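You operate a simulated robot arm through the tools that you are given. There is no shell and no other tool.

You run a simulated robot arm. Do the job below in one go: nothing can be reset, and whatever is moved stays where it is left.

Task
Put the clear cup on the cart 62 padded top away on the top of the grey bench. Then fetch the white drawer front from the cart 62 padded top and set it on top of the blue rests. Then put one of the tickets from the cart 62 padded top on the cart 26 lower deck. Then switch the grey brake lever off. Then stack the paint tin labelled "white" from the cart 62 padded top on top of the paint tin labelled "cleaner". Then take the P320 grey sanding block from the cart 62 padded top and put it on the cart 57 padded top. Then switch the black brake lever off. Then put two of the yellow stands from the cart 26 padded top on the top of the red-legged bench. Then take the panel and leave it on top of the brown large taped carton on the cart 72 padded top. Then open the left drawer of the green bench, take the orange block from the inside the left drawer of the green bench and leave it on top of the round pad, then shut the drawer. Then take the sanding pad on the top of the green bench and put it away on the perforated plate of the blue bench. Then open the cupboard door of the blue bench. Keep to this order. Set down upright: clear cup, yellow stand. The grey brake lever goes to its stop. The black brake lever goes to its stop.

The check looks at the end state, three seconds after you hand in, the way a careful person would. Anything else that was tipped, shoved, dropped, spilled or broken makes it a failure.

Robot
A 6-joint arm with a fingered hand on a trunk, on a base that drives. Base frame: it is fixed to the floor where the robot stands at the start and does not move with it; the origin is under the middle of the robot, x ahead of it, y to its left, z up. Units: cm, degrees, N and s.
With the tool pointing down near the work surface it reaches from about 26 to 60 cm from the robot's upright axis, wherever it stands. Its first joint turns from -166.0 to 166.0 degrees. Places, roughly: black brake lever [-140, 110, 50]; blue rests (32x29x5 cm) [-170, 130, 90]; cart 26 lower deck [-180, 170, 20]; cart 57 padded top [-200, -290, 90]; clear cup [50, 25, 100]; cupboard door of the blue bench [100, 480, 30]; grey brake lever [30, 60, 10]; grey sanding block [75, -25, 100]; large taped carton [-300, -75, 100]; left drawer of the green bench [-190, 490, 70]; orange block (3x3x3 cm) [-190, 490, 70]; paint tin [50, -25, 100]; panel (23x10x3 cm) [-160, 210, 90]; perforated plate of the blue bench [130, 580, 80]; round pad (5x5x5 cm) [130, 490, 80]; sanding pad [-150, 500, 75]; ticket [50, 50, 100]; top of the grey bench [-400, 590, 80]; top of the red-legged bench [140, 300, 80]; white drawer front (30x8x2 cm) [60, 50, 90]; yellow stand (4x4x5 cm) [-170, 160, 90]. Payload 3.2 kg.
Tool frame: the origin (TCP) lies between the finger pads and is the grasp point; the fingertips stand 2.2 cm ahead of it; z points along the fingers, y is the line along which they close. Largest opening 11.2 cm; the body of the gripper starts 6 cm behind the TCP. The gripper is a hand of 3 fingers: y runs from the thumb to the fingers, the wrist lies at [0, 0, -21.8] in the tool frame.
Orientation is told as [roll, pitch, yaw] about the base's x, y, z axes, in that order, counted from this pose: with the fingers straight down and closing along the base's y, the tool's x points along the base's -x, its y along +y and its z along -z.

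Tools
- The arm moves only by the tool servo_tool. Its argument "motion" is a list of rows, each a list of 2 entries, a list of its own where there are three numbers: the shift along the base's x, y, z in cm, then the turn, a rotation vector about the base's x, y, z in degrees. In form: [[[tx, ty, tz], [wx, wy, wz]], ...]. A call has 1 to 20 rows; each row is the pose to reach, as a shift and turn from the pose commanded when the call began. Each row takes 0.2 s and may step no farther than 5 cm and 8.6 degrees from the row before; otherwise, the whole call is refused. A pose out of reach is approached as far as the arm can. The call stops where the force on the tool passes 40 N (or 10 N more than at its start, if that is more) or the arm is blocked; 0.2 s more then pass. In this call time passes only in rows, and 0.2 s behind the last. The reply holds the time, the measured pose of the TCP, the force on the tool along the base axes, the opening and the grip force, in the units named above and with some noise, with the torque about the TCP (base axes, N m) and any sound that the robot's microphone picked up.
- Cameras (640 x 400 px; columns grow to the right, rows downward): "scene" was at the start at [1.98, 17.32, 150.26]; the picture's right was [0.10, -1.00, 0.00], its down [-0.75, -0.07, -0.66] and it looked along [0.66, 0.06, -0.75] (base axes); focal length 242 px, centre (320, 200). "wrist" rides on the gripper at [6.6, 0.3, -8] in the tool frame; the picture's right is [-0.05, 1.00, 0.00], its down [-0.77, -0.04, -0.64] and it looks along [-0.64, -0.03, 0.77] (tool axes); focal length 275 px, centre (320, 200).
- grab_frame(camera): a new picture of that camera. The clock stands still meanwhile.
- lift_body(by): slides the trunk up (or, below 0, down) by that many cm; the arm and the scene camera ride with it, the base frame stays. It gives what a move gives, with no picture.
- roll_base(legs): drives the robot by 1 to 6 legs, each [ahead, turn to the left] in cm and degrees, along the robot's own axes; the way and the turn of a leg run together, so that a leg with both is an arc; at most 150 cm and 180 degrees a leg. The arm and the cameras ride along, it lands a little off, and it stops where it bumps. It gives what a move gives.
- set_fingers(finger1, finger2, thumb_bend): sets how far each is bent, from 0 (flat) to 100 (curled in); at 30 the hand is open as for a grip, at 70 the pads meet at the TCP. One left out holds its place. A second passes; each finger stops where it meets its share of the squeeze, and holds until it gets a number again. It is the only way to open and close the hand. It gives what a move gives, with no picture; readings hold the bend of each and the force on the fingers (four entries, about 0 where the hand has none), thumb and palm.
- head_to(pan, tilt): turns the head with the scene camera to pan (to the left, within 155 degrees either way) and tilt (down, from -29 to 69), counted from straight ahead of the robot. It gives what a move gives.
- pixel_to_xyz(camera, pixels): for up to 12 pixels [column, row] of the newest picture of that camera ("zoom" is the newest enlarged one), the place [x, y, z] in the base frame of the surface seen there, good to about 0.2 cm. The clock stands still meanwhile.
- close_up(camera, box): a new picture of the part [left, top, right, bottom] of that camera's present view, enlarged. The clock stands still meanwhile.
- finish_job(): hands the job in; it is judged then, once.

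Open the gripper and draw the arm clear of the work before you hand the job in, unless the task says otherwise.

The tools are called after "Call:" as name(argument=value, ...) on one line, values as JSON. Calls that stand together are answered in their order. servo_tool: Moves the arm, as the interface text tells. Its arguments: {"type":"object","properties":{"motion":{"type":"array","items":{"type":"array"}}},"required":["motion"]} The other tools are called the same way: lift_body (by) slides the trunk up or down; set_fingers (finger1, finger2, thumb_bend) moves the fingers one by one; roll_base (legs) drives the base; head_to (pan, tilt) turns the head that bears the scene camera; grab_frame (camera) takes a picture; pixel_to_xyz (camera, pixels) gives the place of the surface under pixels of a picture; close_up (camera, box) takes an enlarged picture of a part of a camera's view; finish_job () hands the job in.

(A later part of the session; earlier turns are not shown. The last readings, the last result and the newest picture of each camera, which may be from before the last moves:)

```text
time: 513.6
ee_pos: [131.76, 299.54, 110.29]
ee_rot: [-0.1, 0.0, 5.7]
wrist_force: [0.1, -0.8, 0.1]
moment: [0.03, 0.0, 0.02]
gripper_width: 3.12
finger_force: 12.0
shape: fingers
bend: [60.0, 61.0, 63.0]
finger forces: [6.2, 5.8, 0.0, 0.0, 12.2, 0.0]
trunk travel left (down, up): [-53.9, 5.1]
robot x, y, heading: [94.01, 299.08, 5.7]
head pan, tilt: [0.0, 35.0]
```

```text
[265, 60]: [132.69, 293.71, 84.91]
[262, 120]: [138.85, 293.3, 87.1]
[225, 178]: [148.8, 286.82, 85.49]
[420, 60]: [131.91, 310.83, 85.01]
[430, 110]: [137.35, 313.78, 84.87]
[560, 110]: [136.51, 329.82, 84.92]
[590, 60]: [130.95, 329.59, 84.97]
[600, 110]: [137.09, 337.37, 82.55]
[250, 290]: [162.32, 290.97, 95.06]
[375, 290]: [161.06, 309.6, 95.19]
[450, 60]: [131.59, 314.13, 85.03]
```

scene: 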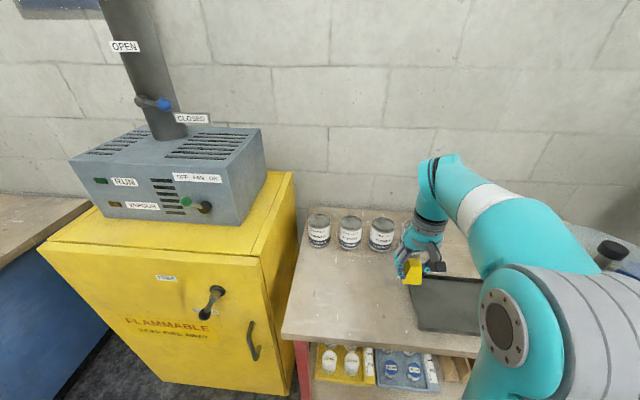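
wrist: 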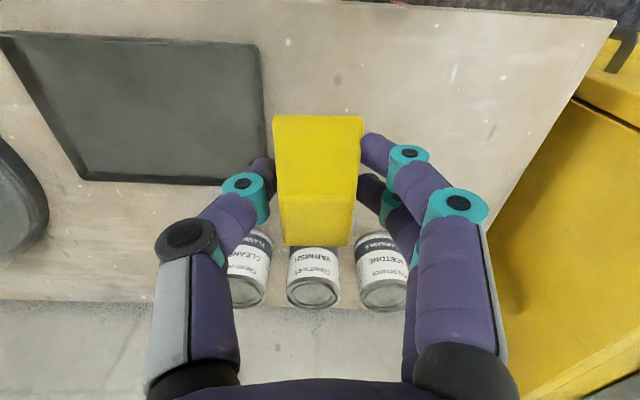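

Bench top z≈85.0. I set stand A at about (139,316): move over and lower to just above.

Call:
servo_tool(motion=[[[1.8, 4, 0], [0, 0, -2]], [[3.6, 8, 0], [0, 0, -4]], [[5.4, 12, -1], [0, 0, -5.7]], [[7.2, 16, -3], [0, 0, -5.7]], [[7.2, 16.5, -7], [0, 0, -5.7]], [[7.2, 16.5, -11], [0, 0, -5.7]], [[7.2, 16.5, -15], [0, 0, -5.7]], [[7.2, 16.5, -19], [0, 0, -5.7]], [[7.2, 16.5, -20.6], [0, 0, -5.7]]])

Call:
grab_frame(camera="wrist")

Call:
grab_frame(camera="scene")

```text
time: 515.6
ee_pos: [139.05, 316.29, 89.7]
ee_rot: [0.1, -0.1, 0.0]
wrist_force: [0.6, 0.2, -0.7]
moment: [0.0, -0.02, -0.01]
gripper_width: 3.12
finger_force: 11.7
shape: fingers
bend: [60.0, 61.0, 63.0]
finger forces: [6.1, 5.6, 0.1, 0.0, 11.9, 0.0]
trunk travel left (down, up): [-53.9, 5.1]
robot x, y, heading: [94.07, 299.41, 5.7]
head pan, tilt: [0.0, 35.0]
```

```text
taken
```

wrist: 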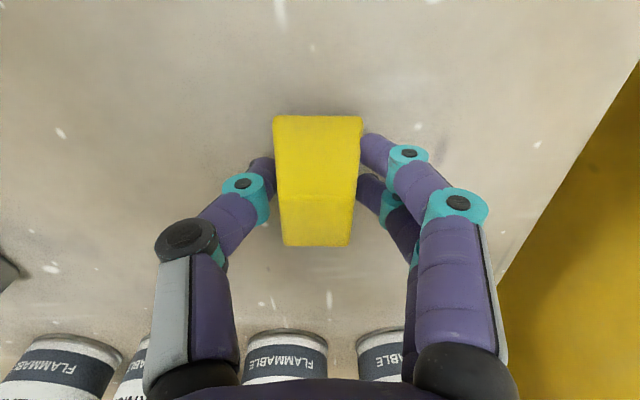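

```text
taken
```

scene: 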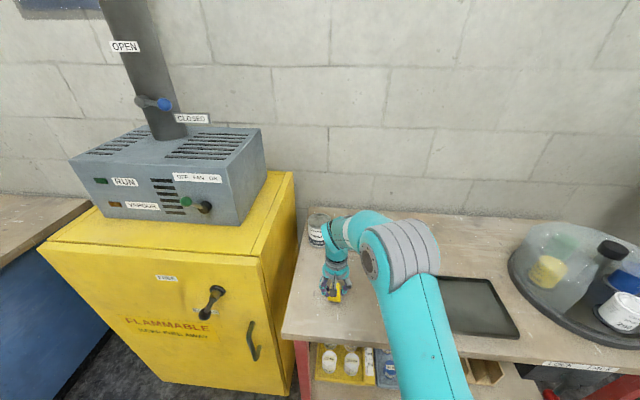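

I lower the last centimetre slowly until contact.

Call:
servo_tool(motion=[[[0, 0, -0.3], [0, 0, 0]], [[0, 0, -0.6], [0, 0, 0]]])

Call:
servo_tool(motion=[[[0, 0, -0.15], [0, 0, 0]], [[0, 0, -0.3], [0, 0, 0]]])

```text
time: 516.2
ee_pos: [138.86, 316.23, 89.19]
ee_rot: [0.0, -0.1, 0.0]
wrist_force: [-0.5, -0.6, -0.9]
moment: [0.06, -0.02, 0.0]
gripper_width: 3.08
finger_force: 12.6
shape: fingers
bend: [60.0, 61.0, 63.0]
finger forces: [6.1, 5.7, 0.0, 0.1, 11.8, 0.1]
trunk travel left (down, up): [-53.9, 5.1]
robot x, y, heading: [94.45, 299.4, 5.8]
head pan, tilt: [0.0, 35.0]
```

```text
time: 516.8
ee_pos: [138.92, 316.18, 88.89]
ee_rot: [0.0, 0.0, 0.0]
wrist_force: [-0.7, -0.4, 0.9]
moment: [-0.01, 0.02, -0.04]
gripper_width: 3.1
finger_force: 12.3
shape: fingers
bend: [60.0, 61.0, 63.0]
finger forces: [6.2, 5.9, 0.0, 0.1, 12.2, 0.0]
trunk travel left (down, up): [-53.9, 5.1]
robot x, y, heading: [94.0, 299.45, 5.6]
head pan, tilt: [0.0, 35.0]
```

Call:
servo_tool(motion=[[[0, 0, -0.15], [0, 0, 0]]])

```text
time: 517.2
ee_pos: [138.92, 316.14, 88.64]
ee_rot: [0.0, -0.1, -0.1]
wrist_force: [-0.1, -1.0, 6.5]
moment: [-0.04, 0.04, 0.0]
gripper_width: 3.11
finger_force: 13.6
shape: fingers
bend: [61.0, 62.0, 63.0]
finger forces: [6.7, 6.6, 0.0, 0.0, 13.7, 0.0]
trunk travel left (down, up): [-53.9, 5.1]
robot x, y, heading: [93.52, 299.48, 5.5]
head pan, tilt: [0.0, 35.0]
```

The stand touches the bench (6.5 N). I open the hand and rise.

Call:
set_fingers(finger1=48, finger2=48, thumb_bend=48)

Call:
grab_frame(camera="wrist")

Call:
servo_tool(motion=[[[0, 0, 3], [0, 0, 0]], [[0, 0, 7], [0, 0, 0]], [[0, 0, 11], [0, 0, 0]], [[0, 0, 15], [0, 0, 0]], [[-2, -4, 17], [0, 0, 0]], [[-4, -8, 19], [0, 0, 0]], [[-6, -12, 21], [0, 0, 0]], [[-7, -16, 21], [0, 0, 0]]])

Call:
grab_frame(camera="scene")

```text
time: 518.2
ee_pos: [138.86, 316.18, 88.74]
ee_rot: [0.0, 0.0, 0.0]
wrist_force: [0.0, 0.7, -0.2]
moment: [0.0, 0.0, -0.03]
gripper_width: 6.04
finger_force: 0.0
shape: fingers
bend: [48.0, 48.0, 48.0]
finger forces: [0.1, 0.1, 0.0, 0.1, 0.1, 0.0]
trunk travel left (down, up): [-53.9, 5.1]
robot x, y, heading: [93.99, 299.63, 5.5]
head pan, tilt: [0.0, 35.0]
```

```text
taken
```

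wrist: 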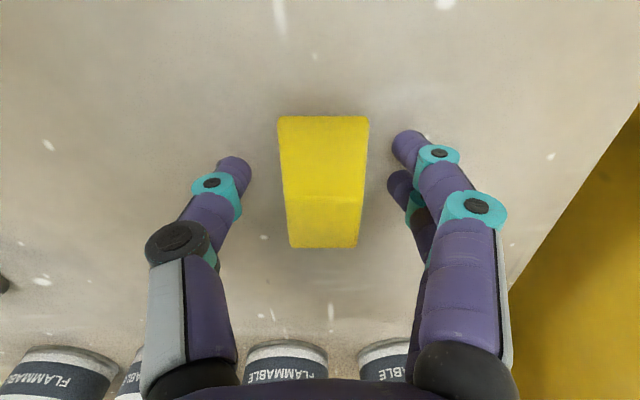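

```text
time: 520.0
ee_pos: [131.8, 299.93, 109.67]
ee_rot: [0.0, 0.0, 0.0]
wrist_force: [1.0, 0.2, -0.7]
moment: [-0.02, -0.01, 0.01]
gripper_width: 6.03
finger_force: 0.1
shape: fingers
bend: [48.0, 48.0, 48.0]
finger forces: [0.0, 0.0, 0.1, 0.0, 0.0, 0.0]
trunk travel left (down, up): [-53.9, 5.1]
robot x, y, heading: [94.05, 299.27, 5.6]
head pan, tilt: [0.0, 35.0]
```

```text
taken
```

scene: 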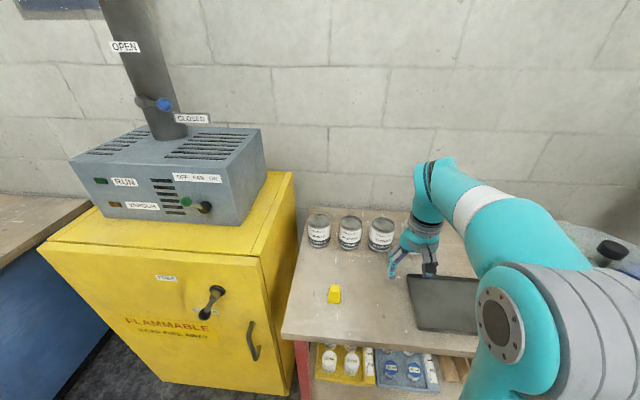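

Stand A is upright on the bench (334,293). I return for stand B along the same way in reverse.

Call:
roll_base(legs=[[-47.5, 0], [0, 48], [-90, 0], [-86, 0], [0, 126]])

Call:
head_to(pan=-5, tilt=40)

Call:
grab_frame(camera="scene")

```text
time: 538.6
ee_pos: [-95.05, 160.06, 109.55]
ee_rot: [0.0, -0.1, 169.6]
wrist_force: [-0.1, 0.1, 0.5]
moment: [0.02, -0.01, -0.02]
gripper_width: 6.03
finger_force: 0.1
shape: fingers
bend: [48.0, 48.0, 48.0]
finger forces: [0.0, 0.0, 0.1, 0.1, 0.0, 0.1]
trunk travel left (down, up): [-53.9, 5.1]
robot x, y, heading: [-57.38, 153.96, 175.1]
head pan, tilt: [0.0, 35.0]
```

```text
time: 539.3
ee_pos: [-94.87, 160.13, 109.55]
ee_rot: [-0.1, -0.1, 169.6]
wrist_force: [-0.8, 0.4, -0.6]
moment: [-0.01, -0.02, -0.02]
gripper_width: 6.01
finger_force: 0.0
shape: fingers
bend: [48.0, 48.0, 48.0]
finger forces: [0.0, 0.0, 0.1, 0.0, 0.0, 0.0]
trunk travel left (down, up): [-53.9, 5.1]
robot x, y, heading: [-57.24, 153.95, 175.2]
head pan, tilt: [-5.0, 40.0]
```

```text
taken
```

scene: 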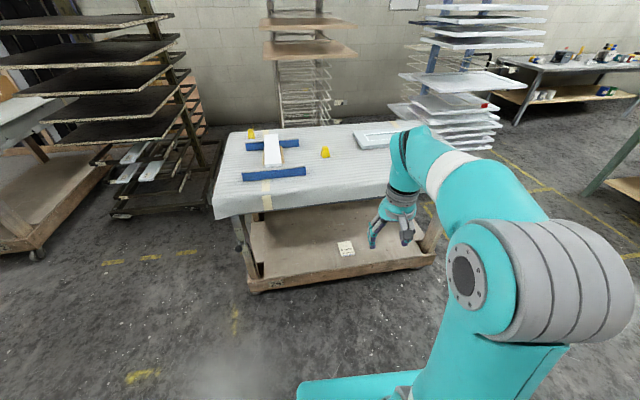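

B stands at (325,152). I drive 56 cm forward and view it from above.

Call:
roll_base(legs=[[56, 0]])

Call:
servo_tool(motion=[[[-4, -0.5, 0], [0, 0, 3]], [[-8, -1, 0], [0, 0, 6]]])

Call:
grab_frame(camera="wrist")

```text
time: 542.5
ee_pos: [-151.4, 164.76, 109.52]
ee_rot: [-0.1, 0.1, 169.5]
wrist_force: [0.4, 0.1, 0.0]
moment: [0.02, 0.0, 0.04]
gripper_width: 6.06
finger_force: 0.0
shape: fingers
bend: [48.0, 48.0, 48.0]
finger forces: [0.0, 0.1, 0.1, 0.0, 0.0, 0.1]
trunk travel left (down, up): [-53.9, 5.1]
robot x, y, heading: [-113.8, 158.57, 175.5]
head pan, tilt: [-5.0, 40.0]
```

```text
time: 543.1
ee_pos: [-159.37, 163.78, 109.71]
ee_rot: [0.0, 0.0, 175.6]
wrist_force: [0.3, 0.0, 0.1]
moment: [-0.01, -0.01, -0.02]
gripper_width: 6.02
finger_force: 0.0
shape: fingers
bend: [48.0, 48.0, 48.0]
finger forces: [0.0, 0.0, 0.1, 0.0, 0.0, 0.0]
trunk travel left (down, up): [-53.9, 5.1]
robot x, y, heading: [-114.03, 158.05, 175.3]
head pan, tilt: [-5.0, 40.0]
```

```text
taken
```

wrist: 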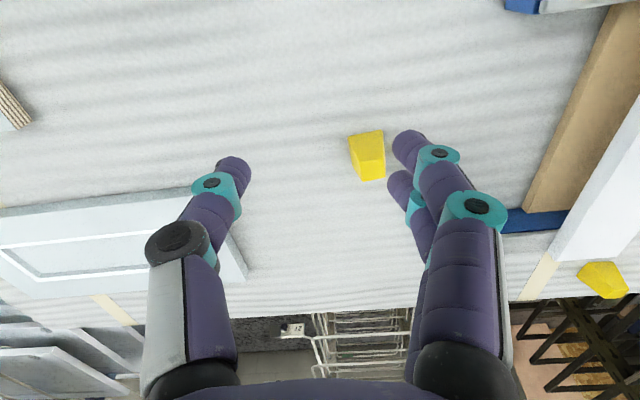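

Call:
close_up(camera="wrist", box=[320, 110, 400, 200])

Call:
pixel_to_xyz(camera="wrist", pixels=[[351, 138], [380, 134], [354, 155], [383, 155], [370, 172], [361, 176], [381, 176], [360, 145]])

```text
4.44 times, centred on (360, 155) of wrist
```

zoom: 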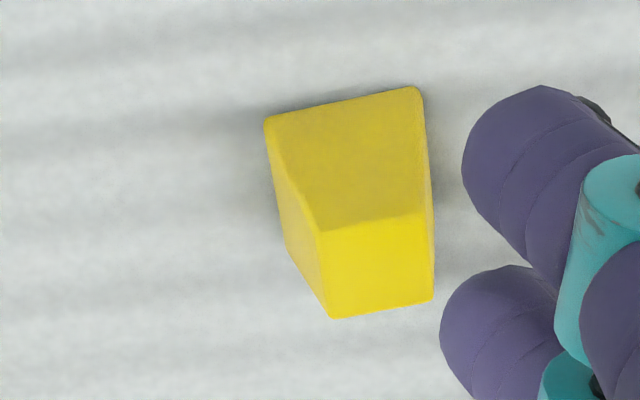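

```text
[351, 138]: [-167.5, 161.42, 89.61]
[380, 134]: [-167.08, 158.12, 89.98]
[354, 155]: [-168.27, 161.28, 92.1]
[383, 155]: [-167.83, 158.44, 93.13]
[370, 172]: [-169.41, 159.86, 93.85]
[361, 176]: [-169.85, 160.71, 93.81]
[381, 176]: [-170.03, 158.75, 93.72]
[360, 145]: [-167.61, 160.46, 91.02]
```

B's centre is ≈ (-169.3,159.6), turned +7° (needs tool yaw ≈187°). I align, move above and descend.

Call:
set_fingers(finger1=43, finger2=43, thumb_bend=43)

Call:
servo_tool(motion=[[[-3.5, -1.5, 0], [0, 0, 4]], [[-7, -3, -1], [0, 0, 8]], [[-9.9, -4.2, -3], [0, 0, 11.7]], [[-9.9, -4.2, -7], [0, 0, 11.7]], [[-9.9, -4.2, -11], [0, 0, 11.7]], [[-9.9, -4.2, -15], [0, 0, 11.7]], [[-9.9, -4.2, -16.9], [0, 0, 11.7]]])

Call:
grab_frame(camera="wrist")

```text
time: 544.1
ee_pos: [-159.27, 163.87, 109.69]
ee_rot: [0.0, 0.0, 175.6]
wrist_force: [0.1, -0.3, -0.5]
moment: [0.03, -0.01, 0.0]
gripper_width: 7.42
finger_force: 0.0
shape: fingers
bend: [43.0, 43.0, 43.0]
finger forces: [0.0, 0.0, 0.1, 0.0, 0.0, 0.0]
trunk travel left (down, up): [-53.9, 5.1]
robot x, y, heading: [-114.03, 158.23, 175.1]
head pan, tilt: [-5.0, 40.0]
```

```text
time: 545.7
ee_pos: [-169.09, 159.71, 92.58]
ee_rot: [0.0, -0.1, -172.6]
wrist_force: [0.3, 0.3, 0.0]
moment: [-0.02, 0.01, 0.0]
gripper_width: 7.48
finger_force: 0.1
shape: fingers
bend: [43.0, 43.0, 43.0]
finger forces: [0.0, 0.0, 0.0, 0.0, 0.0, 0.0]
trunk travel left (down, up): [-53.9, 5.1]
robot x, y, heading: [-113.75, 158.63, 175.3]
head pan, tilt: [-5.0, 40.0]
```

```text
taken
```

wrist: 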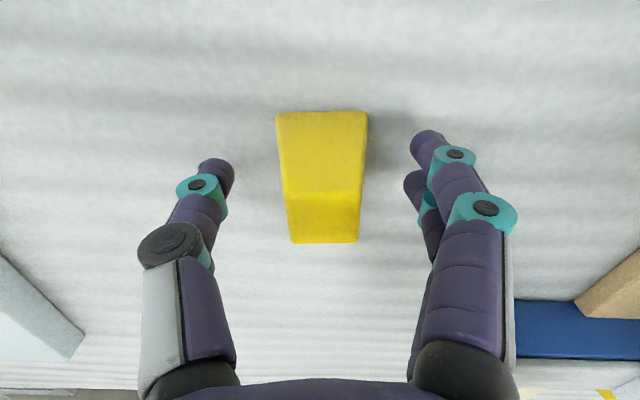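

Perfectly aligned. I close firmly and lift.

Call:
set_fingers(finger1=58, finger2=58, thumb_bend=58)

Call:
set_fingers(finger1=70, finger2=70, thumb_bend=70)

Call:
servo_tool(motion=[[[0, 0, 2], [0, 0, 0]], [[0, 0, 6], [0, 0, 0]], [[2, 0, 10], [0, 0, -4]], [[6, 0, 13], [0, 0, -8]], [[10, 0, 16], [0, 0, -11]], [[14, 1, 18], [0, 0, -12]], [[18, 2, 18], [0, 0, -12]]])

Call:
grab_frame(camera="wrist")

```text
time: 546.7
ee_pos: [-169.18, 159.7, 92.73]
ee_rot: [0.0, 0.0, -172.7]
wrist_force: [0.7, -1.1, -0.7]
moment: [-0.02, -0.04, -0.02]
gripper_width: 3.62
finger_force: 0.2
shape: fingers
bend: [57.0, 57.0, 57.0]
finger forces: [0.1, 0.0, 0.0, 0.0, 0.0, 0.0]
trunk travel left (down, up): [-53.9, 5.1]
robot x, y, heading: [-113.89, 158.81, 175.5]
head pan, tilt: [-5.0, 40.0]
```

```text
time: 547.7
ee_pos: [-169.16, 159.59, 92.71]
ee_rot: [-0.1, -0.1, -172.6]
wrist_force: [0.2, 1.0, -0.2]
moment: [0.0, 0.02, -0.02]
gripper_width: 3.09
finger_force: 12.0
shape: fingers
bend: [60.0, 60.0, 63.0]
finger forces: [6.2, 6.0, 0.0, 0.0, 12.3, 0.0]
trunk travel left (down, up): [-53.9, 5.1]
robot x, y, heading: [-113.37, 158.63, 175.3]
head pan, tilt: [-5.0, 40.0]
```

```text
time: 549.3
ee_pos: [-151.06, 161.42, 110.84]
ee_rot: [0.0, -0.1, 175.4]
wrist_force: [0.1, 0.2, -0.6]
moment: [-0.01, -0.01, 0.02]
gripper_width: 3.08
finger_force: 11.9
shape: fingers
bend: [60.0, 61.0, 63.0]
finger forces: [6.1, 6.0, 0.1, 0.1, 12.3, 0.0]
trunk travel left (down, up): [-53.9, 5.1]
robot x, y, heading: [-114.17, 158.64, 175.2]
head pan, tilt: [-5.0, 40.0]
```

```text
taken
```

wrist: 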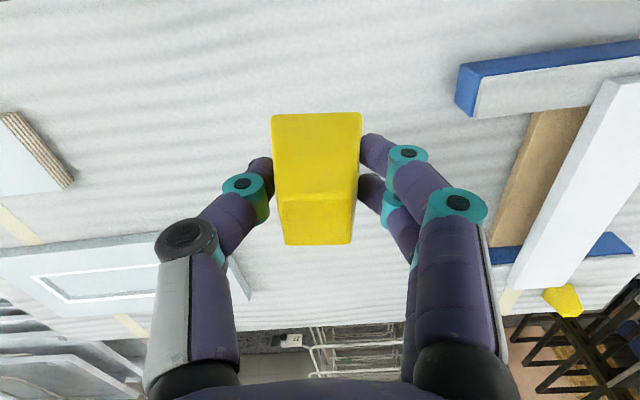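

Stand B is held. I drive back to the red-legged bench.

Call:
roll_base(legs=[[-58, 0], [0, -121], [90, 0], [84, 0], [0, -50]])

Call:
head_to(pan=0, tilt=38)

Call:
grab_frame(camera="scene")

```text
time: 568.2
ee_pos: [78.41, 300.63, 110.81]
ee_rot: [0.1, 0.0, 3.8]
wrist_force: [-0.1, -0.5, -0.8]
moment: [-0.01, 0.01, 0.02]
gripper_width: 3.08
finger_force: 12.3
shape: fingers
bend: [60.0, 61.0, 63.0]
finger forces: [6.1, 6.0, 0.0, 0.1, 12.3, 0.0]
trunk travel left (down, up): [-53.9, 5.1]
robot x, y, heading: [40.88, 297.9, 3.8]
head pan, tilt: [-5.0, 40.0]
```

```text
time: 568.9
ee_pos: [78.25, 300.55, 110.8]
ee_rot: [-0.1, -0.1, 3.8]
wrist_force: [-0.6, 1.0, 0.1]
moment: [0.01, -0.01, -0.02]
gripper_width: 3.12
finger_force: 12.2
shape: fingers
bend: [60.0, 61.0, 63.0]
finger forces: [6.2, 6.0, 0.1, 0.0, 12.2, 0.1]
trunk travel left (down, up): [-53.9, 5.1]
robot x, y, heading: [40.86, 297.7, 3.9]
head pan, tilt: [0.0, 38.0]
```

```text
taken
```

scene: 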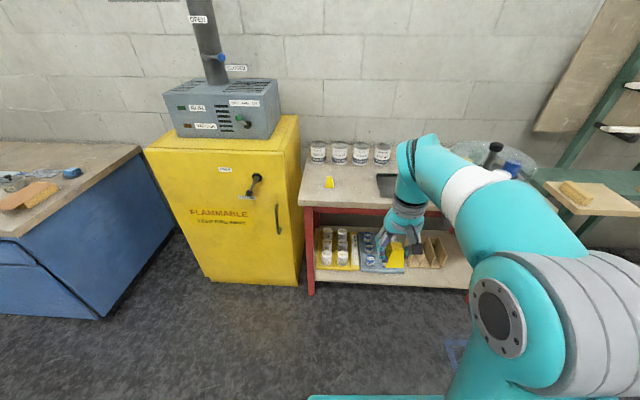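

Stand A is seen at (329,182). I drive 53 cm forward to place B about 11 cm to its right.

Call:
roll_base(legs=[[53, 0]])

Call:
grab_frame(camera="wrist")

Call:
grab_frame(camera="scene")

```text
time: 572.0
ee_pos: [130.79, 304.44, 110.84]
ee_rot: [0.1, 0.1, 4.2]
wrist_force: [-0.2, -0.1, -1.2]
moment: [-0.01, 0.01, 0.02]
gripper_width: 3.06
finger_force: 12.0
shape: fingers
bend: [60.0, 61.0, 63.0]
finger forces: [6.1, 6.1, 0.0, 0.1, 12.2, 0.0]
trunk travel left (down, up): [-53.9, 5.1]
robot x, y, heading: [93.52, 301.03, 4.0]
head pan, tilt: [0.0, 38.0]
```

```text
taken
```

wrist: 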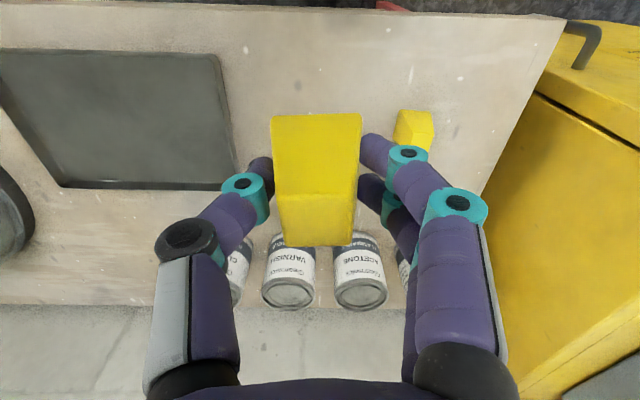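

```text
taken
```

scene: 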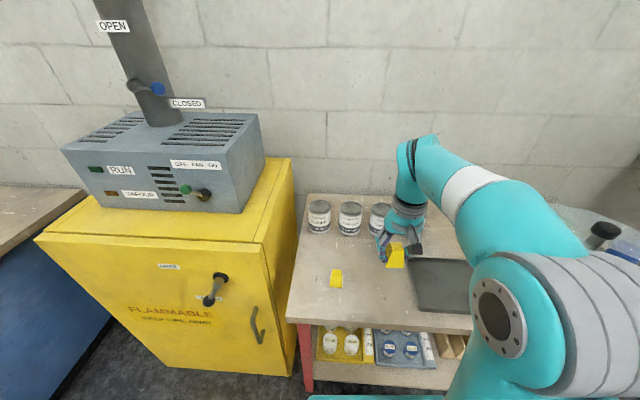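

I lower B at about (138,304.5).

Call:
servo_tool(motion=[[[3.5, 0.1, 0], [0, 0, -2]], [[7, 0.2, -2], [0, 0, -4.2]], [[7, 0.2, -6.5], [0, 0, -4.2]], [[7, 0.2, -11], [0, 0, -4.2]], [[7, 0.2, -15.5], [0, 0, -4.2]], [[7, 0.2, -19.5], [0, 0, -4.2]], [[7, 0.2, -21.2], [0, 0, -4.2]], [[7, 0.2, -21.6], [0, 0, -4.2]]])

Call:
servo_tool(motion=[[[0, 0, -0.15], [0, 0, 0]], [[0, 0, -0.3], [0, 0, 0]]])

```text
time: 573.8
ee_pos: [137.68, 304.51, 89.17]
ee_rot: [0.0, -0.1, -0.1]
wrist_force: [-1.0, -0.6, 0.7]
moment: [0.01, -0.01, -0.01]
gripper_width: 3.07
finger_force: 11.9
shape: fingers
bend: [61.0, 61.0, 63.0]
finger forces: [6.0, 6.0, 0.0, 0.0, 12.1, 0.0]
trunk travel left (down, up): [-53.9, 5.1]
robot x, y, heading: [93.56, 301.74, 4.1]
head pan, tilt: [0.0, 38.0]
```

```text
time: 574.4
ee_pos: [137.63, 304.56, 89.07]
ee_rot: [0.0, -0.1, -0.1]
wrist_force: [0.6, 0.4, -0.7]
moment: [-0.05, -0.02, -0.01]
gripper_width: 3.09
finger_force: 11.6
shape: fingers
bend: [61.0, 61.0, 63.0]
finger forces: [6.0, 6.0, 0.1, 0.0, 12.1, 0.0]
trunk travel left (down, up): [-53.9, 5.1]
robot x, y, heading: [93.19, 301.5, 4.1]
head pan, tilt: [0.0, 38.0]
```

Call:
servo_tool(motion=[[[0, 0, -0.15], [0, 0, 0]], [[0, 0, -0.3], [0, 0, 0]]])

```text
time: 575.0
ee_pos: [137.7, 304.67, 88.64]
ee_rot: [-0.1, 0.0, 0.0]
wrist_force: [-0.3, 0.2, 6.8]
moment: [-0.05, 0.01, 0.0]
gripper_width: 3.07
finger_force: 14.4
shape: fingers
bend: [61.0, 61.0, 63.0]
finger forces: [6.9, 6.7, 0.0, 0.0, 13.9, 0.0]
trunk travel left (down, up): [-53.9, 5.1]
robot x, y, heading: [93.94, 301.61, 3.9]
head pan, tilt: [0.0, 38.0]
```

Contact at 6.8 N; I release and rise.

Call:
set_fingers(finger1=48, finger2=48, thumb_bend=48)

Call:
servo_tool(motion=[[[0, 0, 3], [0, 0, 0]], [[0, 0, 7], [0, 0, 0]], [[0, 0, 11], [0, 0, 0]], [[0, 0, 15], [0, 0, 0]], [[-3, 0, 18], [0, 0, 0]], [[-6, 0, 21], [0, 0, 0]]])

Call:
grab_frame(camera="wrist")

Call:
grab_frame(camera="scene")

```text
time: 576.0
ee_pos: [137.73, 304.54, 88.65]
ee_rot: [0.0, -0.1, 0.0]
wrist_force: [0.5, -0.8, 1.0]
moment: [-0.01, -0.03, -0.01]
gripper_width: 6.06
finger_force: 0.1
shape: fingers
bend: [48.0, 48.0, 48.0]
finger forces: [0.0, 0.1, 0.0, 0.0, 0.0, 0.1]
trunk travel left (down, up): [-53.9, 5.1]
robot x, y, heading: [93.51, 301.54, 4.2]
head pan, tilt: [0.0, 38.0]
```

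```text
time: 577.4
ee_pos: [131.66, 304.72, 109.59]
ee_rot: [0.0, -0.1, 0.1]
wrist_force: [-0.7, -0.3, -1.0]
moment: [0.02, -0.01, 0.01]
gripper_width: 6.07
finger_force: 0.0
shape: fingers
bend: [48.0, 48.0, 48.0]
finger forces: [0.0, 0.0, 0.0, 0.0, 0.1, 0.0]
trunk travel left (down, up): [-53.9, 5.1]
robot x, y, heading: [93.79, 301.73, 3.9]
head pan, tilt: [0.0, 38.0]
```

```text
taken
```

wrist: 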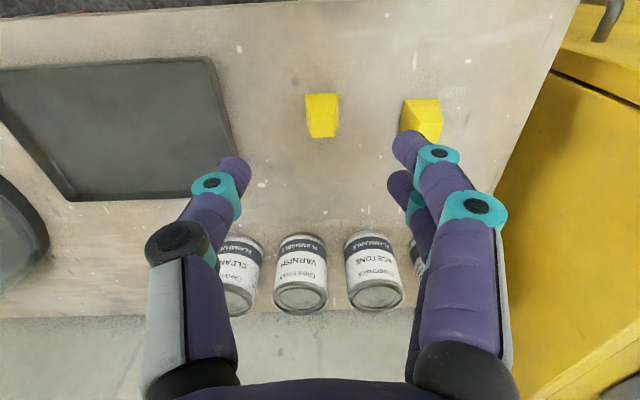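

```text
taken
```

scene: 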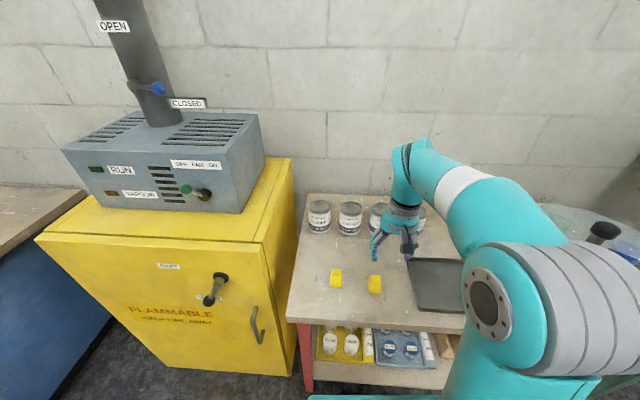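

Both yellow stands are upright on the bench. Next the panel on cart 26: I drive back toward cart 26's far part (y≈207).

Call:
roll_base(legs=[[-47, 0], [0, 30], [-80, 0], [-80, 0], [0, 146]])

Call:
head_to(pan=0, tilt=40)

Call:
grab_frame(camera="scene")

```text
time: 595.4
ee_pos: [-119.99, 203.85, 109.55]
ee_rot: [0.0, -0.2, 178.9]
wrist_force: [1.1, 0.2, -0.6]
moment: [0.01, 0.01, 0.0]
gripper_width: 6.02
finger_force: 0.1
shape: fingers
bend: [48.0, 48.0, 48.0]
finger forces: [0.1, 0.0, 0.0, 0.0, 0.0, 0.0]
trunk travel left (down, up): [-53.9, 5.1]
robot x, y, heading: [-81.45, 206.49, -177.1]
head pan, tilt: [0.0, 38.0]
```

```text
time: 596.1
ee_pos: [-120.06, 203.89, 109.61]
ee_rot: [0.0, -0.2, 179.0]
wrist_force: [0.1, 0.4, 0.4]
moment: [0.0, 0.0, 0.0]
gripper_width: 6.03
finger_force: 0.1
shape: fingers
bend: [48.0, 48.0, 48.0]
finger forces: [0.0, 0.0, 0.1, 0.0, 0.0, 0.1]
trunk travel left (down, up): [-53.9, 5.1]
robot x, y, heading: [-81.69, 206.36, -176.8]
head pan, tilt: [0.0, 40.0]
```

```text
taken
```

scene: 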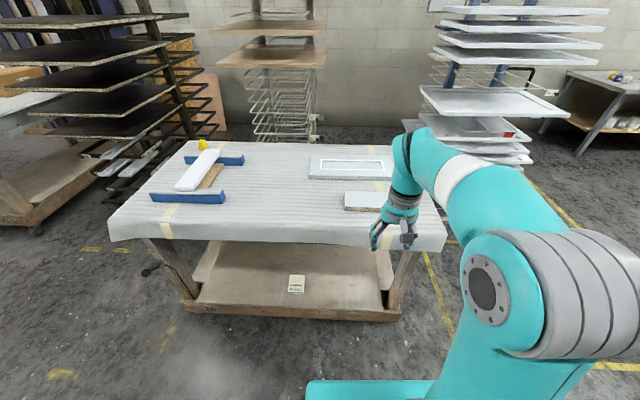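

The panel lies at (365,200). I roll 24 cm closer and turn the hand -90° so that it closes across the panel's width.

Call:
roll_base(legs=[[24, 0]])

Call:
set_fingers(finger1=28, finger2=28, thumb_bend=28)

Call:
servo_tool(motion=[[[0, 0, 0], [0, 0, -8]], [[0, 0, 0], [0, 0, -16]], [[0, 0, 0], [0, 0, -24]], [[0, 0, 0], [0, 0, -32]], [[0, 0, 0], [0, 0, -40]], [[0, 0, 0], [0, 0, -48]], [[0, 0, 0], [0, 0, -56]], [[0, 0, 0], [0, 0, -64]], [[0, 0, 0], [0, 0, -72]], [[0, 0, 0], [0, 0, -80]], [[0, 0, 0], [0, 0, -88]]])

Call:
grab_frame(camera="wrist")

Call:
grab_frame(camera="scene")

```text
time: 597.8
ee_pos: [-143.98, 202.35, 109.59]
ee_rot: [0.0, -0.1, 179.2]
wrist_force: [-1.1, 0.1, 0.0]
moment: [0.01, 0.01, -0.01]
gripper_width: 6.0
finger_force: 0.1
shape: fingers
bend: [48.0, 48.0, 48.0]
finger forces: [0.0, 0.0, 0.1, 0.1, 0.0, 0.1]
trunk travel left (down, up): [-53.9, 5.1]
robot x, y, heading: [-105.69, 205.21, -176.8]
head pan, tilt: [0.0, 40.0]
```

```text
time: 598.8
ee_pos: [-143.97, 202.39, 109.7]
ee_rot: [0.0, -0.1, 179.3]
wrist_force: [-1.3, -0.1, -0.1]
moment: [-0.05, 0.02, 0.0]
gripper_width: 11.47
finger_force: 0.0
shape: fingers
bend: [28.0, 28.0, 28.0]
finger forces: [0.0, 0.0, 0.0, 0.0, 0.0, 0.0]
trunk travel left (down, up): [-53.9, 5.1]
robot x, y, heading: [-105.92, 205.09, -176.8]
head pan, tilt: [0.0, 40.0]
```

```text
time: 601.2
ee_pos: [-143.92, 202.38, 109.75]
ee_rot: [0.0, 0.0, 90.9]
wrist_force: [0.2, 0.0, 0.1]
moment: [-0.05, -0.01, 0.01]
gripper_width: 11.46
finger_force: 0.1
shape: fingers
bend: [28.0, 28.0, 28.0]
finger forces: [0.1, 0.0, 0.0, 0.0, 0.0, 0.0]
trunk travel left (down, up): [-53.9, 5.1]
robot x, y, heading: [-105.68, 205.0, -176.7]
head pan, tilt: [0.0, 40.0]
```

```text
taken
```

wrist: 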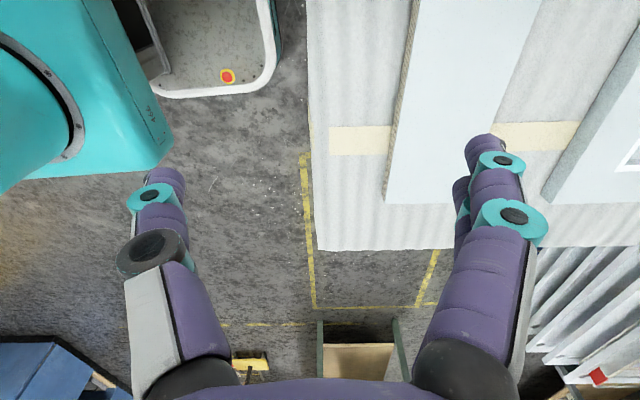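

```text
taken
```

scene: 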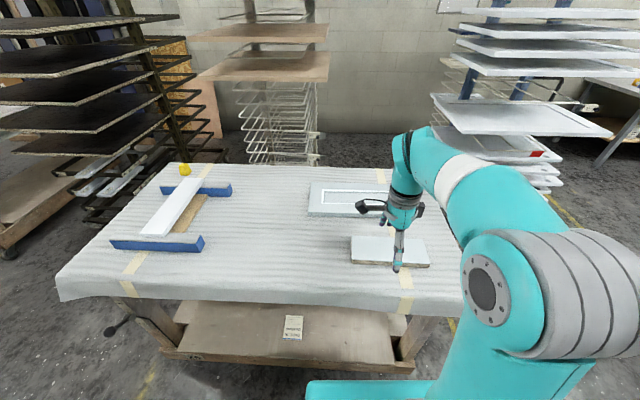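

I query the panel's corners in the scene view (350–430, 238–267).

Call:
close_up(camera="scene", box=[320, 200, 460, 290])

Call:
pixel_to_xyz(camera="scene", pixels=[[354, 238], [354, 260], [420, 240], [427, 263], [385, 262], [370, 238], [352, 250], [424, 252]])

Call:
pixel_to_xyz(camera="wrist", pixels=[[410, 30], [395, 150], [390, 195], [455, 198], [505, 105], [530, 20]])

```text
4.44 times, centred on (390, 245) of scene
```

zoom: 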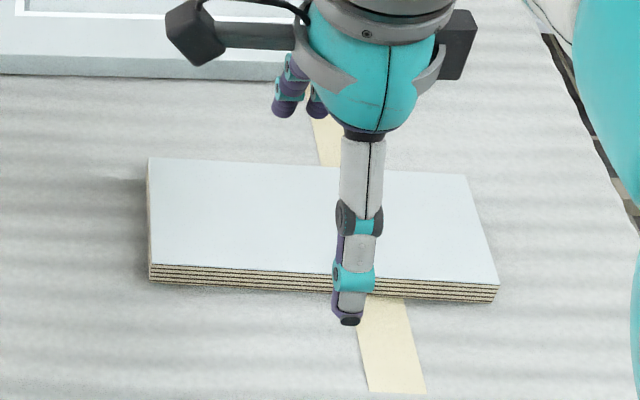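

```text
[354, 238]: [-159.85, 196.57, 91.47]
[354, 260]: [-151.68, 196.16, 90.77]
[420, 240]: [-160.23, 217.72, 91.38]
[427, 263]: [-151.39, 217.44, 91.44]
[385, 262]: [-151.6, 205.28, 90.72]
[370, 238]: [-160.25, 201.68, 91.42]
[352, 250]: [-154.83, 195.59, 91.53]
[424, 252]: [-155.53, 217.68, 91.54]
```

```text
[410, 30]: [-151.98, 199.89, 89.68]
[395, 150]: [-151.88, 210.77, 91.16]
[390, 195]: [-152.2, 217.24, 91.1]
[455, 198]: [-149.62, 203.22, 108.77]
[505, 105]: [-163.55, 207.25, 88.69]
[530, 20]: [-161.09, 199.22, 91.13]
```

Panel: x -151.4…-161.3, y 195.4…218.2, top z 91.45. I move over its centre and descend partway to check the clearance.

Call:
servo_tool(motion=[[[-4, 1.5, 0], [0, 0, -0.9]], [[-8, 3, -1], [0, 0, -0.9]], [[-12, 4.4, -2], [0, 0, -0.9]], [[-12.4, 4.5, -6], [0, 0, -0.9]], [[-12.4, 4.5, -10], [0, 0, -0.9]], [[-12.4, 4.5, -14], [0, 0, -0.9]]])

Call:
grab_frame(camera="wrist")

Call:
close_up(camera="scene", box=[320, 180, 460, 290])

```text
time: 602.6
ee_pos: [-156.31, 206.66, 95.67]
ee_rot: [0.0, 0.0, 90.3]
wrist_force: [0.4, 0.5, 0.4]
moment: [0.01, 0.0, 0.0]
gripper_width: 11.49
finger_force: 0.0
shape: fingers
bend: [28.0, 28.0, 28.0]
finger forces: [0.1, 0.0, 0.1, 0.0, 0.0, 0.1]
trunk travel left (down, up): [-53.9, 5.1]
robot x, y, heading: [-105.81, 204.84, -176.7]
head pan, tilt: [0.0, 40.0]
```

```text
taken
```

wrist: 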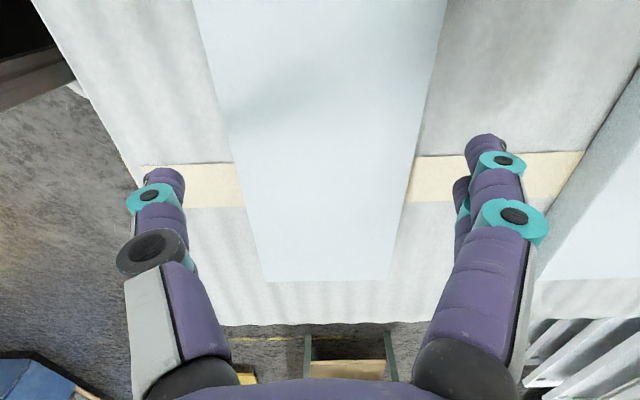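

```text
3.64 times, centred on (390, 235) of scene
```

zoom: 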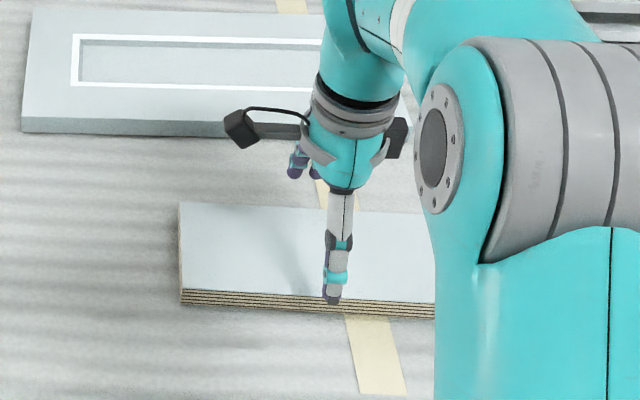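

Centred with margin on both sides. I descend to z≈92.2.

Call:
servo_tool(motion=[[[0, 0.2, -1.5], [0, 0, 0]], [[0, 0.2, -2.8], [0, 0, 0]], [[0, 0.2, -3.4], [0, 0, 0]]])

Call:
grab_frame(camera="wrist")

```text
time: 603.4
ee_pos: [-156.29, 206.95, 92.23]
ee_rot: [0.1, -0.1, 90.4]
wrist_force: [-0.6, -0.6, -0.8]
moment: [0.03, -0.01, -0.03]
gripper_width: 11.5
finger_force: 0.0
shape: fingers
bend: [28.0, 28.0, 28.0]
finger forces: [0.0, 0.0, 0.0, 0.0, 0.1, 0.0]
trunk travel left (down, up): [-53.9, 5.1]
robot x, y, heading: [-105.62, 205.32, -176.6]
head pan, tilt: [0.0, 40.0]
```

```text
taken
```

wrist: 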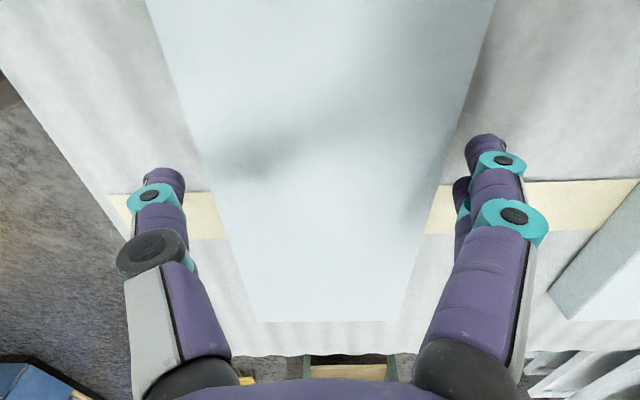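

The fingers are beside the panel's edges. I close in stages and watch forces.

Call:
set_fingers(finger1=40, finger2=40, thumb_bend=40)

Call:
set_fingers(finger1=54, finger2=54, thumb_bend=54)

Call:
grab_frame(camera="wrist")

```text
time: 604.4
ee_pos: [-156.38, 206.96, 92.29]
ee_rot: [0.1, -0.1, 90.3]
wrist_force: [-1.3, 0.0, 0.2]
moment: [-0.02, -0.01, -0.03]
gripper_width: 9.31
finger_force: 4.2
shape: fingers
bend: [37.0, 37.0, 38.0]
finger forces: [2.1, 2.0, 0.0, 0.1, 3.4, 0.0]
trunk travel left (down, up): [-53.9, 5.1]
robot x, y, heading: [-105.91, 204.83, -176.6]
head pan, tilt: [0.0, 40.0]
```

```text
time: 605.4
ee_pos: [-156.39, 206.95, 92.36]
ee_rot: [0.0, -0.1, 90.3]
wrist_force: [0.3, -0.4, 1.0]
moment: [0.01, -0.07, -0.04]
gripper_width: 9.09
finger_force: 18.5
shape: fingers
bend: [38.0, 39.0, 45.0]
finger forces: [9.0, 8.8, 0.1, 0.0, 18.4, 0.1]
trunk travel left (down, up): [-53.9, 5.1]
robot x, y, heading: [-105.77, 205.2, -176.8]
head pan, tilt: [0.0, 40.0]
```

```text
taken
```

wrist: 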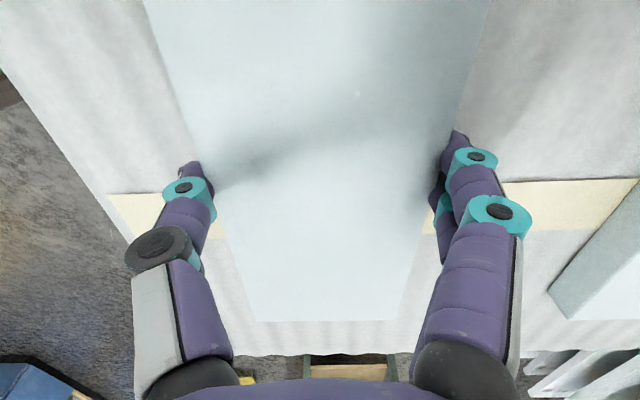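

Gripped with 18 N. I lift slightly and check that it stays level.

Call:
servo_tool(motion=[[[0, 0, 1], [0, 0, 0]], [[0, 0, 4], [0, 0, 0]]])

Call:
grab_frame(camera="wrist")

Call:
close_up(camera="scene", box=[320, 180, 460, 290])

```text
time: 606.0
ee_pos: [-156.31, 207.13, 96.27]
ee_rot: [-0.1, 0.0, 90.3]
wrist_force: [-0.6, -0.3, -2.9]
moment: [-0.01, 0.0, 0.01]
gripper_width: 9.06
finger_force: 18.0
shape: fingers
bend: [38.0, 39.0, 45.0]
finger forces: [9.1, 9.0, 0.0, 0.0, 17.6, 0.0]
trunk travel left (down, up): [-53.9, 5.1]
robot x, y, heading: [-105.5, 204.83, -176.4]
head pan, tilt: [0.0, 40.0]
```

```text
taken
```

wrist: 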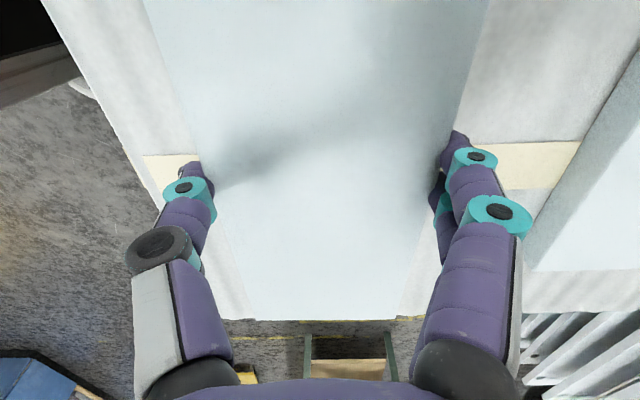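

```text
3.64 times, centred on (390, 235) of scene
```

zoom: 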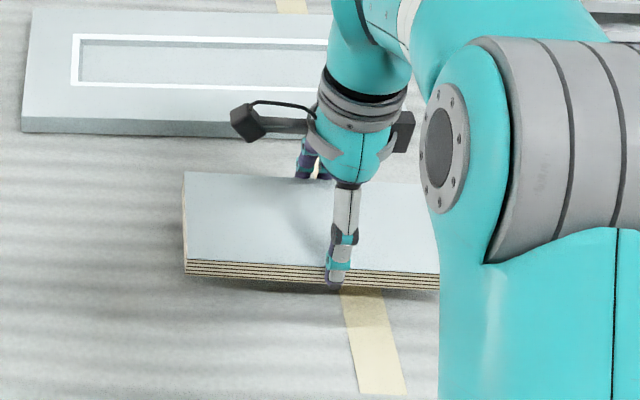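

The panel hangs level (3 N). I lift it, draw in, and drive around cart 26 toward cart 72.

Call:
servo_tool(motion=[[[0, 0, 4], [0, 0, 0]], [[1, 0, 8], [0, 0, 0]], [[4, 0, 11], [0, 0, 0]], [[8, 0, 14], [0, 0, 0]], [[12, 0, 15], [0, 0, 0]]])

Call:
roll_base(legs=[[-52, 0], [0, 79], [100, 0], [80, 0], [0, -55]])

Call:
head_to(pan=0, tilt=25)

Call:
grab_frame(camera="scene")

```text
time: 607.2
ee_pos: [-144.17, 207.17, 111.28]
ee_rot: [0.0, 0.0, 90.3]
wrist_force: [0.1, 0.0, -3.8]
moment: [0.02, 0.01, 0.03]
gripper_width: 9.06
finger_force: 17.1
shape: fingers
bend: [38.0, 39.0, 45.0]
finger forces: [9.0, 9.1, 0.0, 0.0, 17.6, 0.0]
trunk travel left (down, up): [-53.9, 5.1]
robot x, y, heading: [-105.78, 205.11, -176.8]
head pan, tilt: [0.0, 40.0]
```

```text
time: 624.7
ee_pos: [-113.41, 16.66, 111.1]
ee_rot: [0.0, -0.1, 114.9]
wrist_force: [0.4, -0.1, -3.4]
moment: [-0.01, 0.0, -0.02]
gripper_width: 9.01
finger_force: 17.4
shape: fingers
bend: [38.0, 39.0, 45.0]
finger forces: [8.6, 8.6, 0.0, 0.1, 17.0, 0.0]
trunk travel left (down, up): [-53.9, 5.1]
robot x, y, heading: [-77.32, 30.94, -152.0]
head pan, tilt: [0.0, 40.0]
```

```text
time: 625.5
ee_pos: [-113.33, 16.56, 111.09]
ee_rot: [0.0, 0.0, 114.9]
wrist_force: [-0.1, -0.9, -3.1]
moment: [0.0, 0.0, 0.03]
gripper_width: 9.03
finger_force: 17.1
shape: fingers
bend: [38.0, 39.0, 45.0]
finger forces: [8.7, 8.6, 0.1, 0.1, 16.9, 0.0]
trunk travel left (down, up): [-53.9, 5.1]
robot x, y, heading: [-77.22, 30.56, -152.0]
head pan, tilt: [0.0, 25.0]
```

```text
taken
```

scene: 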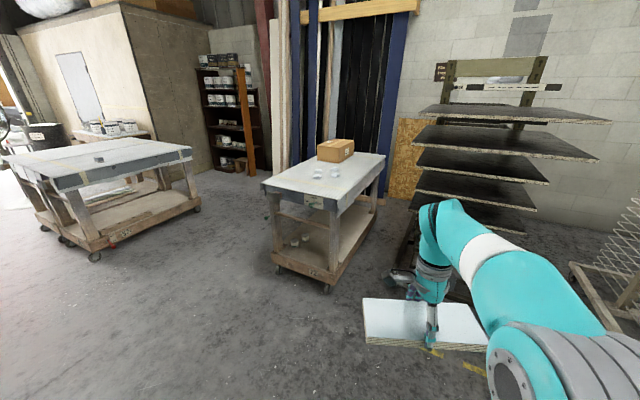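

Cart 72 with the carton is at (260–385, 140–290). I enlarge and query its geometry.

Call:
close_up(camera="scene", box=[250, 120, 410, 220])

Call:
pixel_to_xyz(camera="zoom", pixels=[[50, 255], [345, 300], [540, 145], [260, 180], [275, 100], [355, 120], [415, 85], [345, 75], [350, 160], [415, 110], [270, 205], [335, 205]])

```text
4.00 times, centred on (330, 170) of scene
```

zoom: 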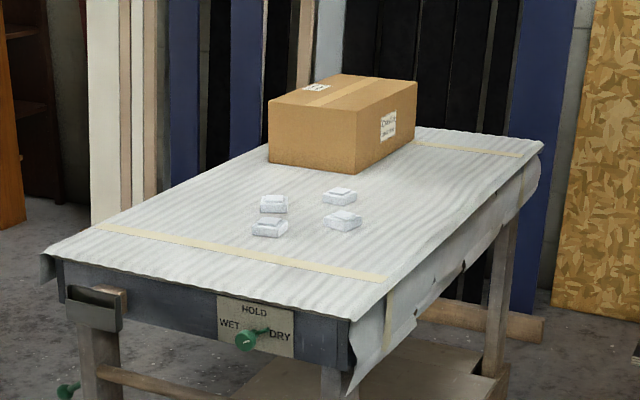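

```text
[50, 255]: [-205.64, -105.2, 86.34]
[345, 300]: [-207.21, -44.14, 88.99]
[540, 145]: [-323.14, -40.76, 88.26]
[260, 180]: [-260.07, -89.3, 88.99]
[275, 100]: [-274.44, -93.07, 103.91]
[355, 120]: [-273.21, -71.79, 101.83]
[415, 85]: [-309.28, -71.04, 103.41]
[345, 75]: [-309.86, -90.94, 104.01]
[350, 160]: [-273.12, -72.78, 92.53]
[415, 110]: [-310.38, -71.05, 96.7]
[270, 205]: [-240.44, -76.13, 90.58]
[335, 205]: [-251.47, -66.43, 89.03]
```

Carton: x -273…-310, y -71…-94, top z 104. The near side at y=-105 seems best. I check obstacles beyond the cart's far end (sheets) before planning.

Call:
pixel_to_xyz(camera="scene", pixels=[[255, 165], [275, 150], [300, 120], [345, 120], [385, 190], [410, 195], [240, 170], [220, 180], [275, 185], [95, 255], [195, 205], [400, 215]])

```text
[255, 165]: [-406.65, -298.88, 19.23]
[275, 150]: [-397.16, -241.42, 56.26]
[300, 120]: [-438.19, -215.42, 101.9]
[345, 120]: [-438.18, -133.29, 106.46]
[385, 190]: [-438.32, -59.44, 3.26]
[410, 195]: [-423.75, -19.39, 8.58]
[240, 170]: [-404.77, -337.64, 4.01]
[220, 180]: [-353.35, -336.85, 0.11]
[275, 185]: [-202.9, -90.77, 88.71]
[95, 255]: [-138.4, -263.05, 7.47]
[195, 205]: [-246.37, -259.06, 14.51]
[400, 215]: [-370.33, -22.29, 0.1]
```

Free space around is ample. I drive to the -y side of cart 72.

Call:
roll_base(legs=[[0, 40], [100, 0], [97, 0], [0, -68]])

Call:
grab_frame(camera="scene")

```text
time: 640.2
ee_pos: [-187.05, -147.82, 111.08]
ee_rot: [0.0, -0.1, 86.6]
wrist_force: [-0.7, 0.0, -2.8]
moment: [-0.03, 0.0, -0.01]
gripper_width: 9.02
finger_force: 17.0
shape: fingers
bend: [38.0, 39.0, 45.0]
finger forces: [8.4, 8.4, 0.0, 0.1, 16.6, 0.0]
trunk travel left (down, up): [-53.9, 5.1]
robot x, y, heading: [-148.8, -152.38, 179.7]
head pan, tilt: [0.0, 25.0]
```

```text
taken
```

scene: 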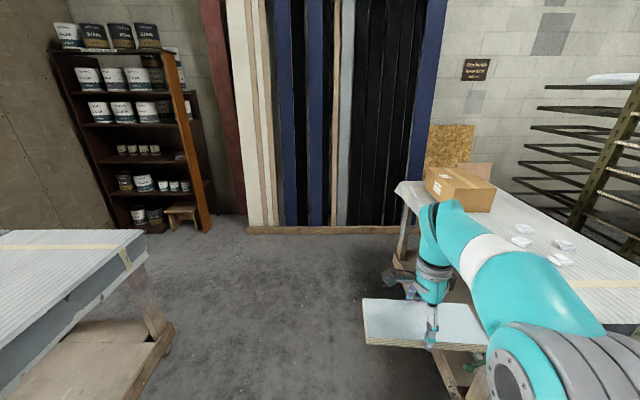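

I continue 142 cm along the cart and turn right to face the carton.

Call:
roll_base(legs=[[71, 0], [70, 0], [0, -89]])

Call:
lift_body(by=5)

Call:
head_to(pan=0, tilt=40)

Call:
grab_frame(camera="scene")

```text
time: 651.3
ee_pos: [-287.45, -113.8, 111.03]
ee_rot: [0.1, 0.0, 0.0]
wrist_force: [0.0, 0.3, -2.9]
moment: [-0.02, 0.0, -0.01]
gripper_width: 8.95
finger_force: 16.8
shape: fingers
bend: [38.0, 39.0, 45.0]
finger forces: [8.4, 8.3, 0.0, 0.1, 16.3, 0.1]
trunk travel left (down, up): [-53.9, 5.1]
robot x, y, heading: [-290.0, -152.4, 93.2]
head pan, tilt: [0.0, 25.0]
```

```text
time: 652.2
ee_pos: [-287.48, -113.85, 116.15]
ee_rot: [0.0, -0.1, 0.0]
wrist_force: [0.0, 0.6, -3.0]
moment: [-0.01, -0.01, -0.01]
gripper_width: 8.94
finger_force: 16.0
shape: fingers
bend: [38.0, 39.0, 45.0]
finger forces: [8.5, 8.4, 0.0, 0.1, 16.5, 0.0]
trunk travel left (down, up): [-58.9, 0.1]
robot x, y, heading: [-289.44, -152.09, 92.9]
head pan, tilt: [0.0, 25.0]
```

```text
time: 653.0
ee_pos: [-287.44, -113.78, 115.97]
ee_rot: [-0.1, -0.1, 0.0]
wrist_force: [0.4, 0.5, -3.9]
moment: [0.03, -0.01, 0.03]
gripper_width: 8.95
finger_force: 16.6
shape: fingers
bend: [38.0, 39.0, 45.0]
finger forces: [8.4, 8.4, 0.0, 0.1, 16.4, 0.0]
trunk travel left (down, up): [-58.9, 0.1]
robot x, y, heading: [-289.93, -152.17, 93.0]
head pan, tilt: [0.0, 40.0]
```

```text
taken
```

scene: 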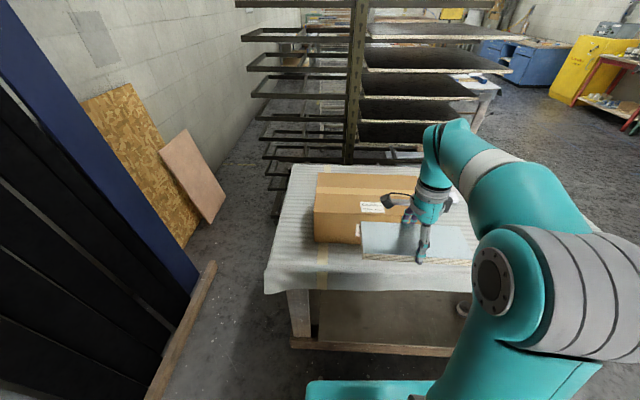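

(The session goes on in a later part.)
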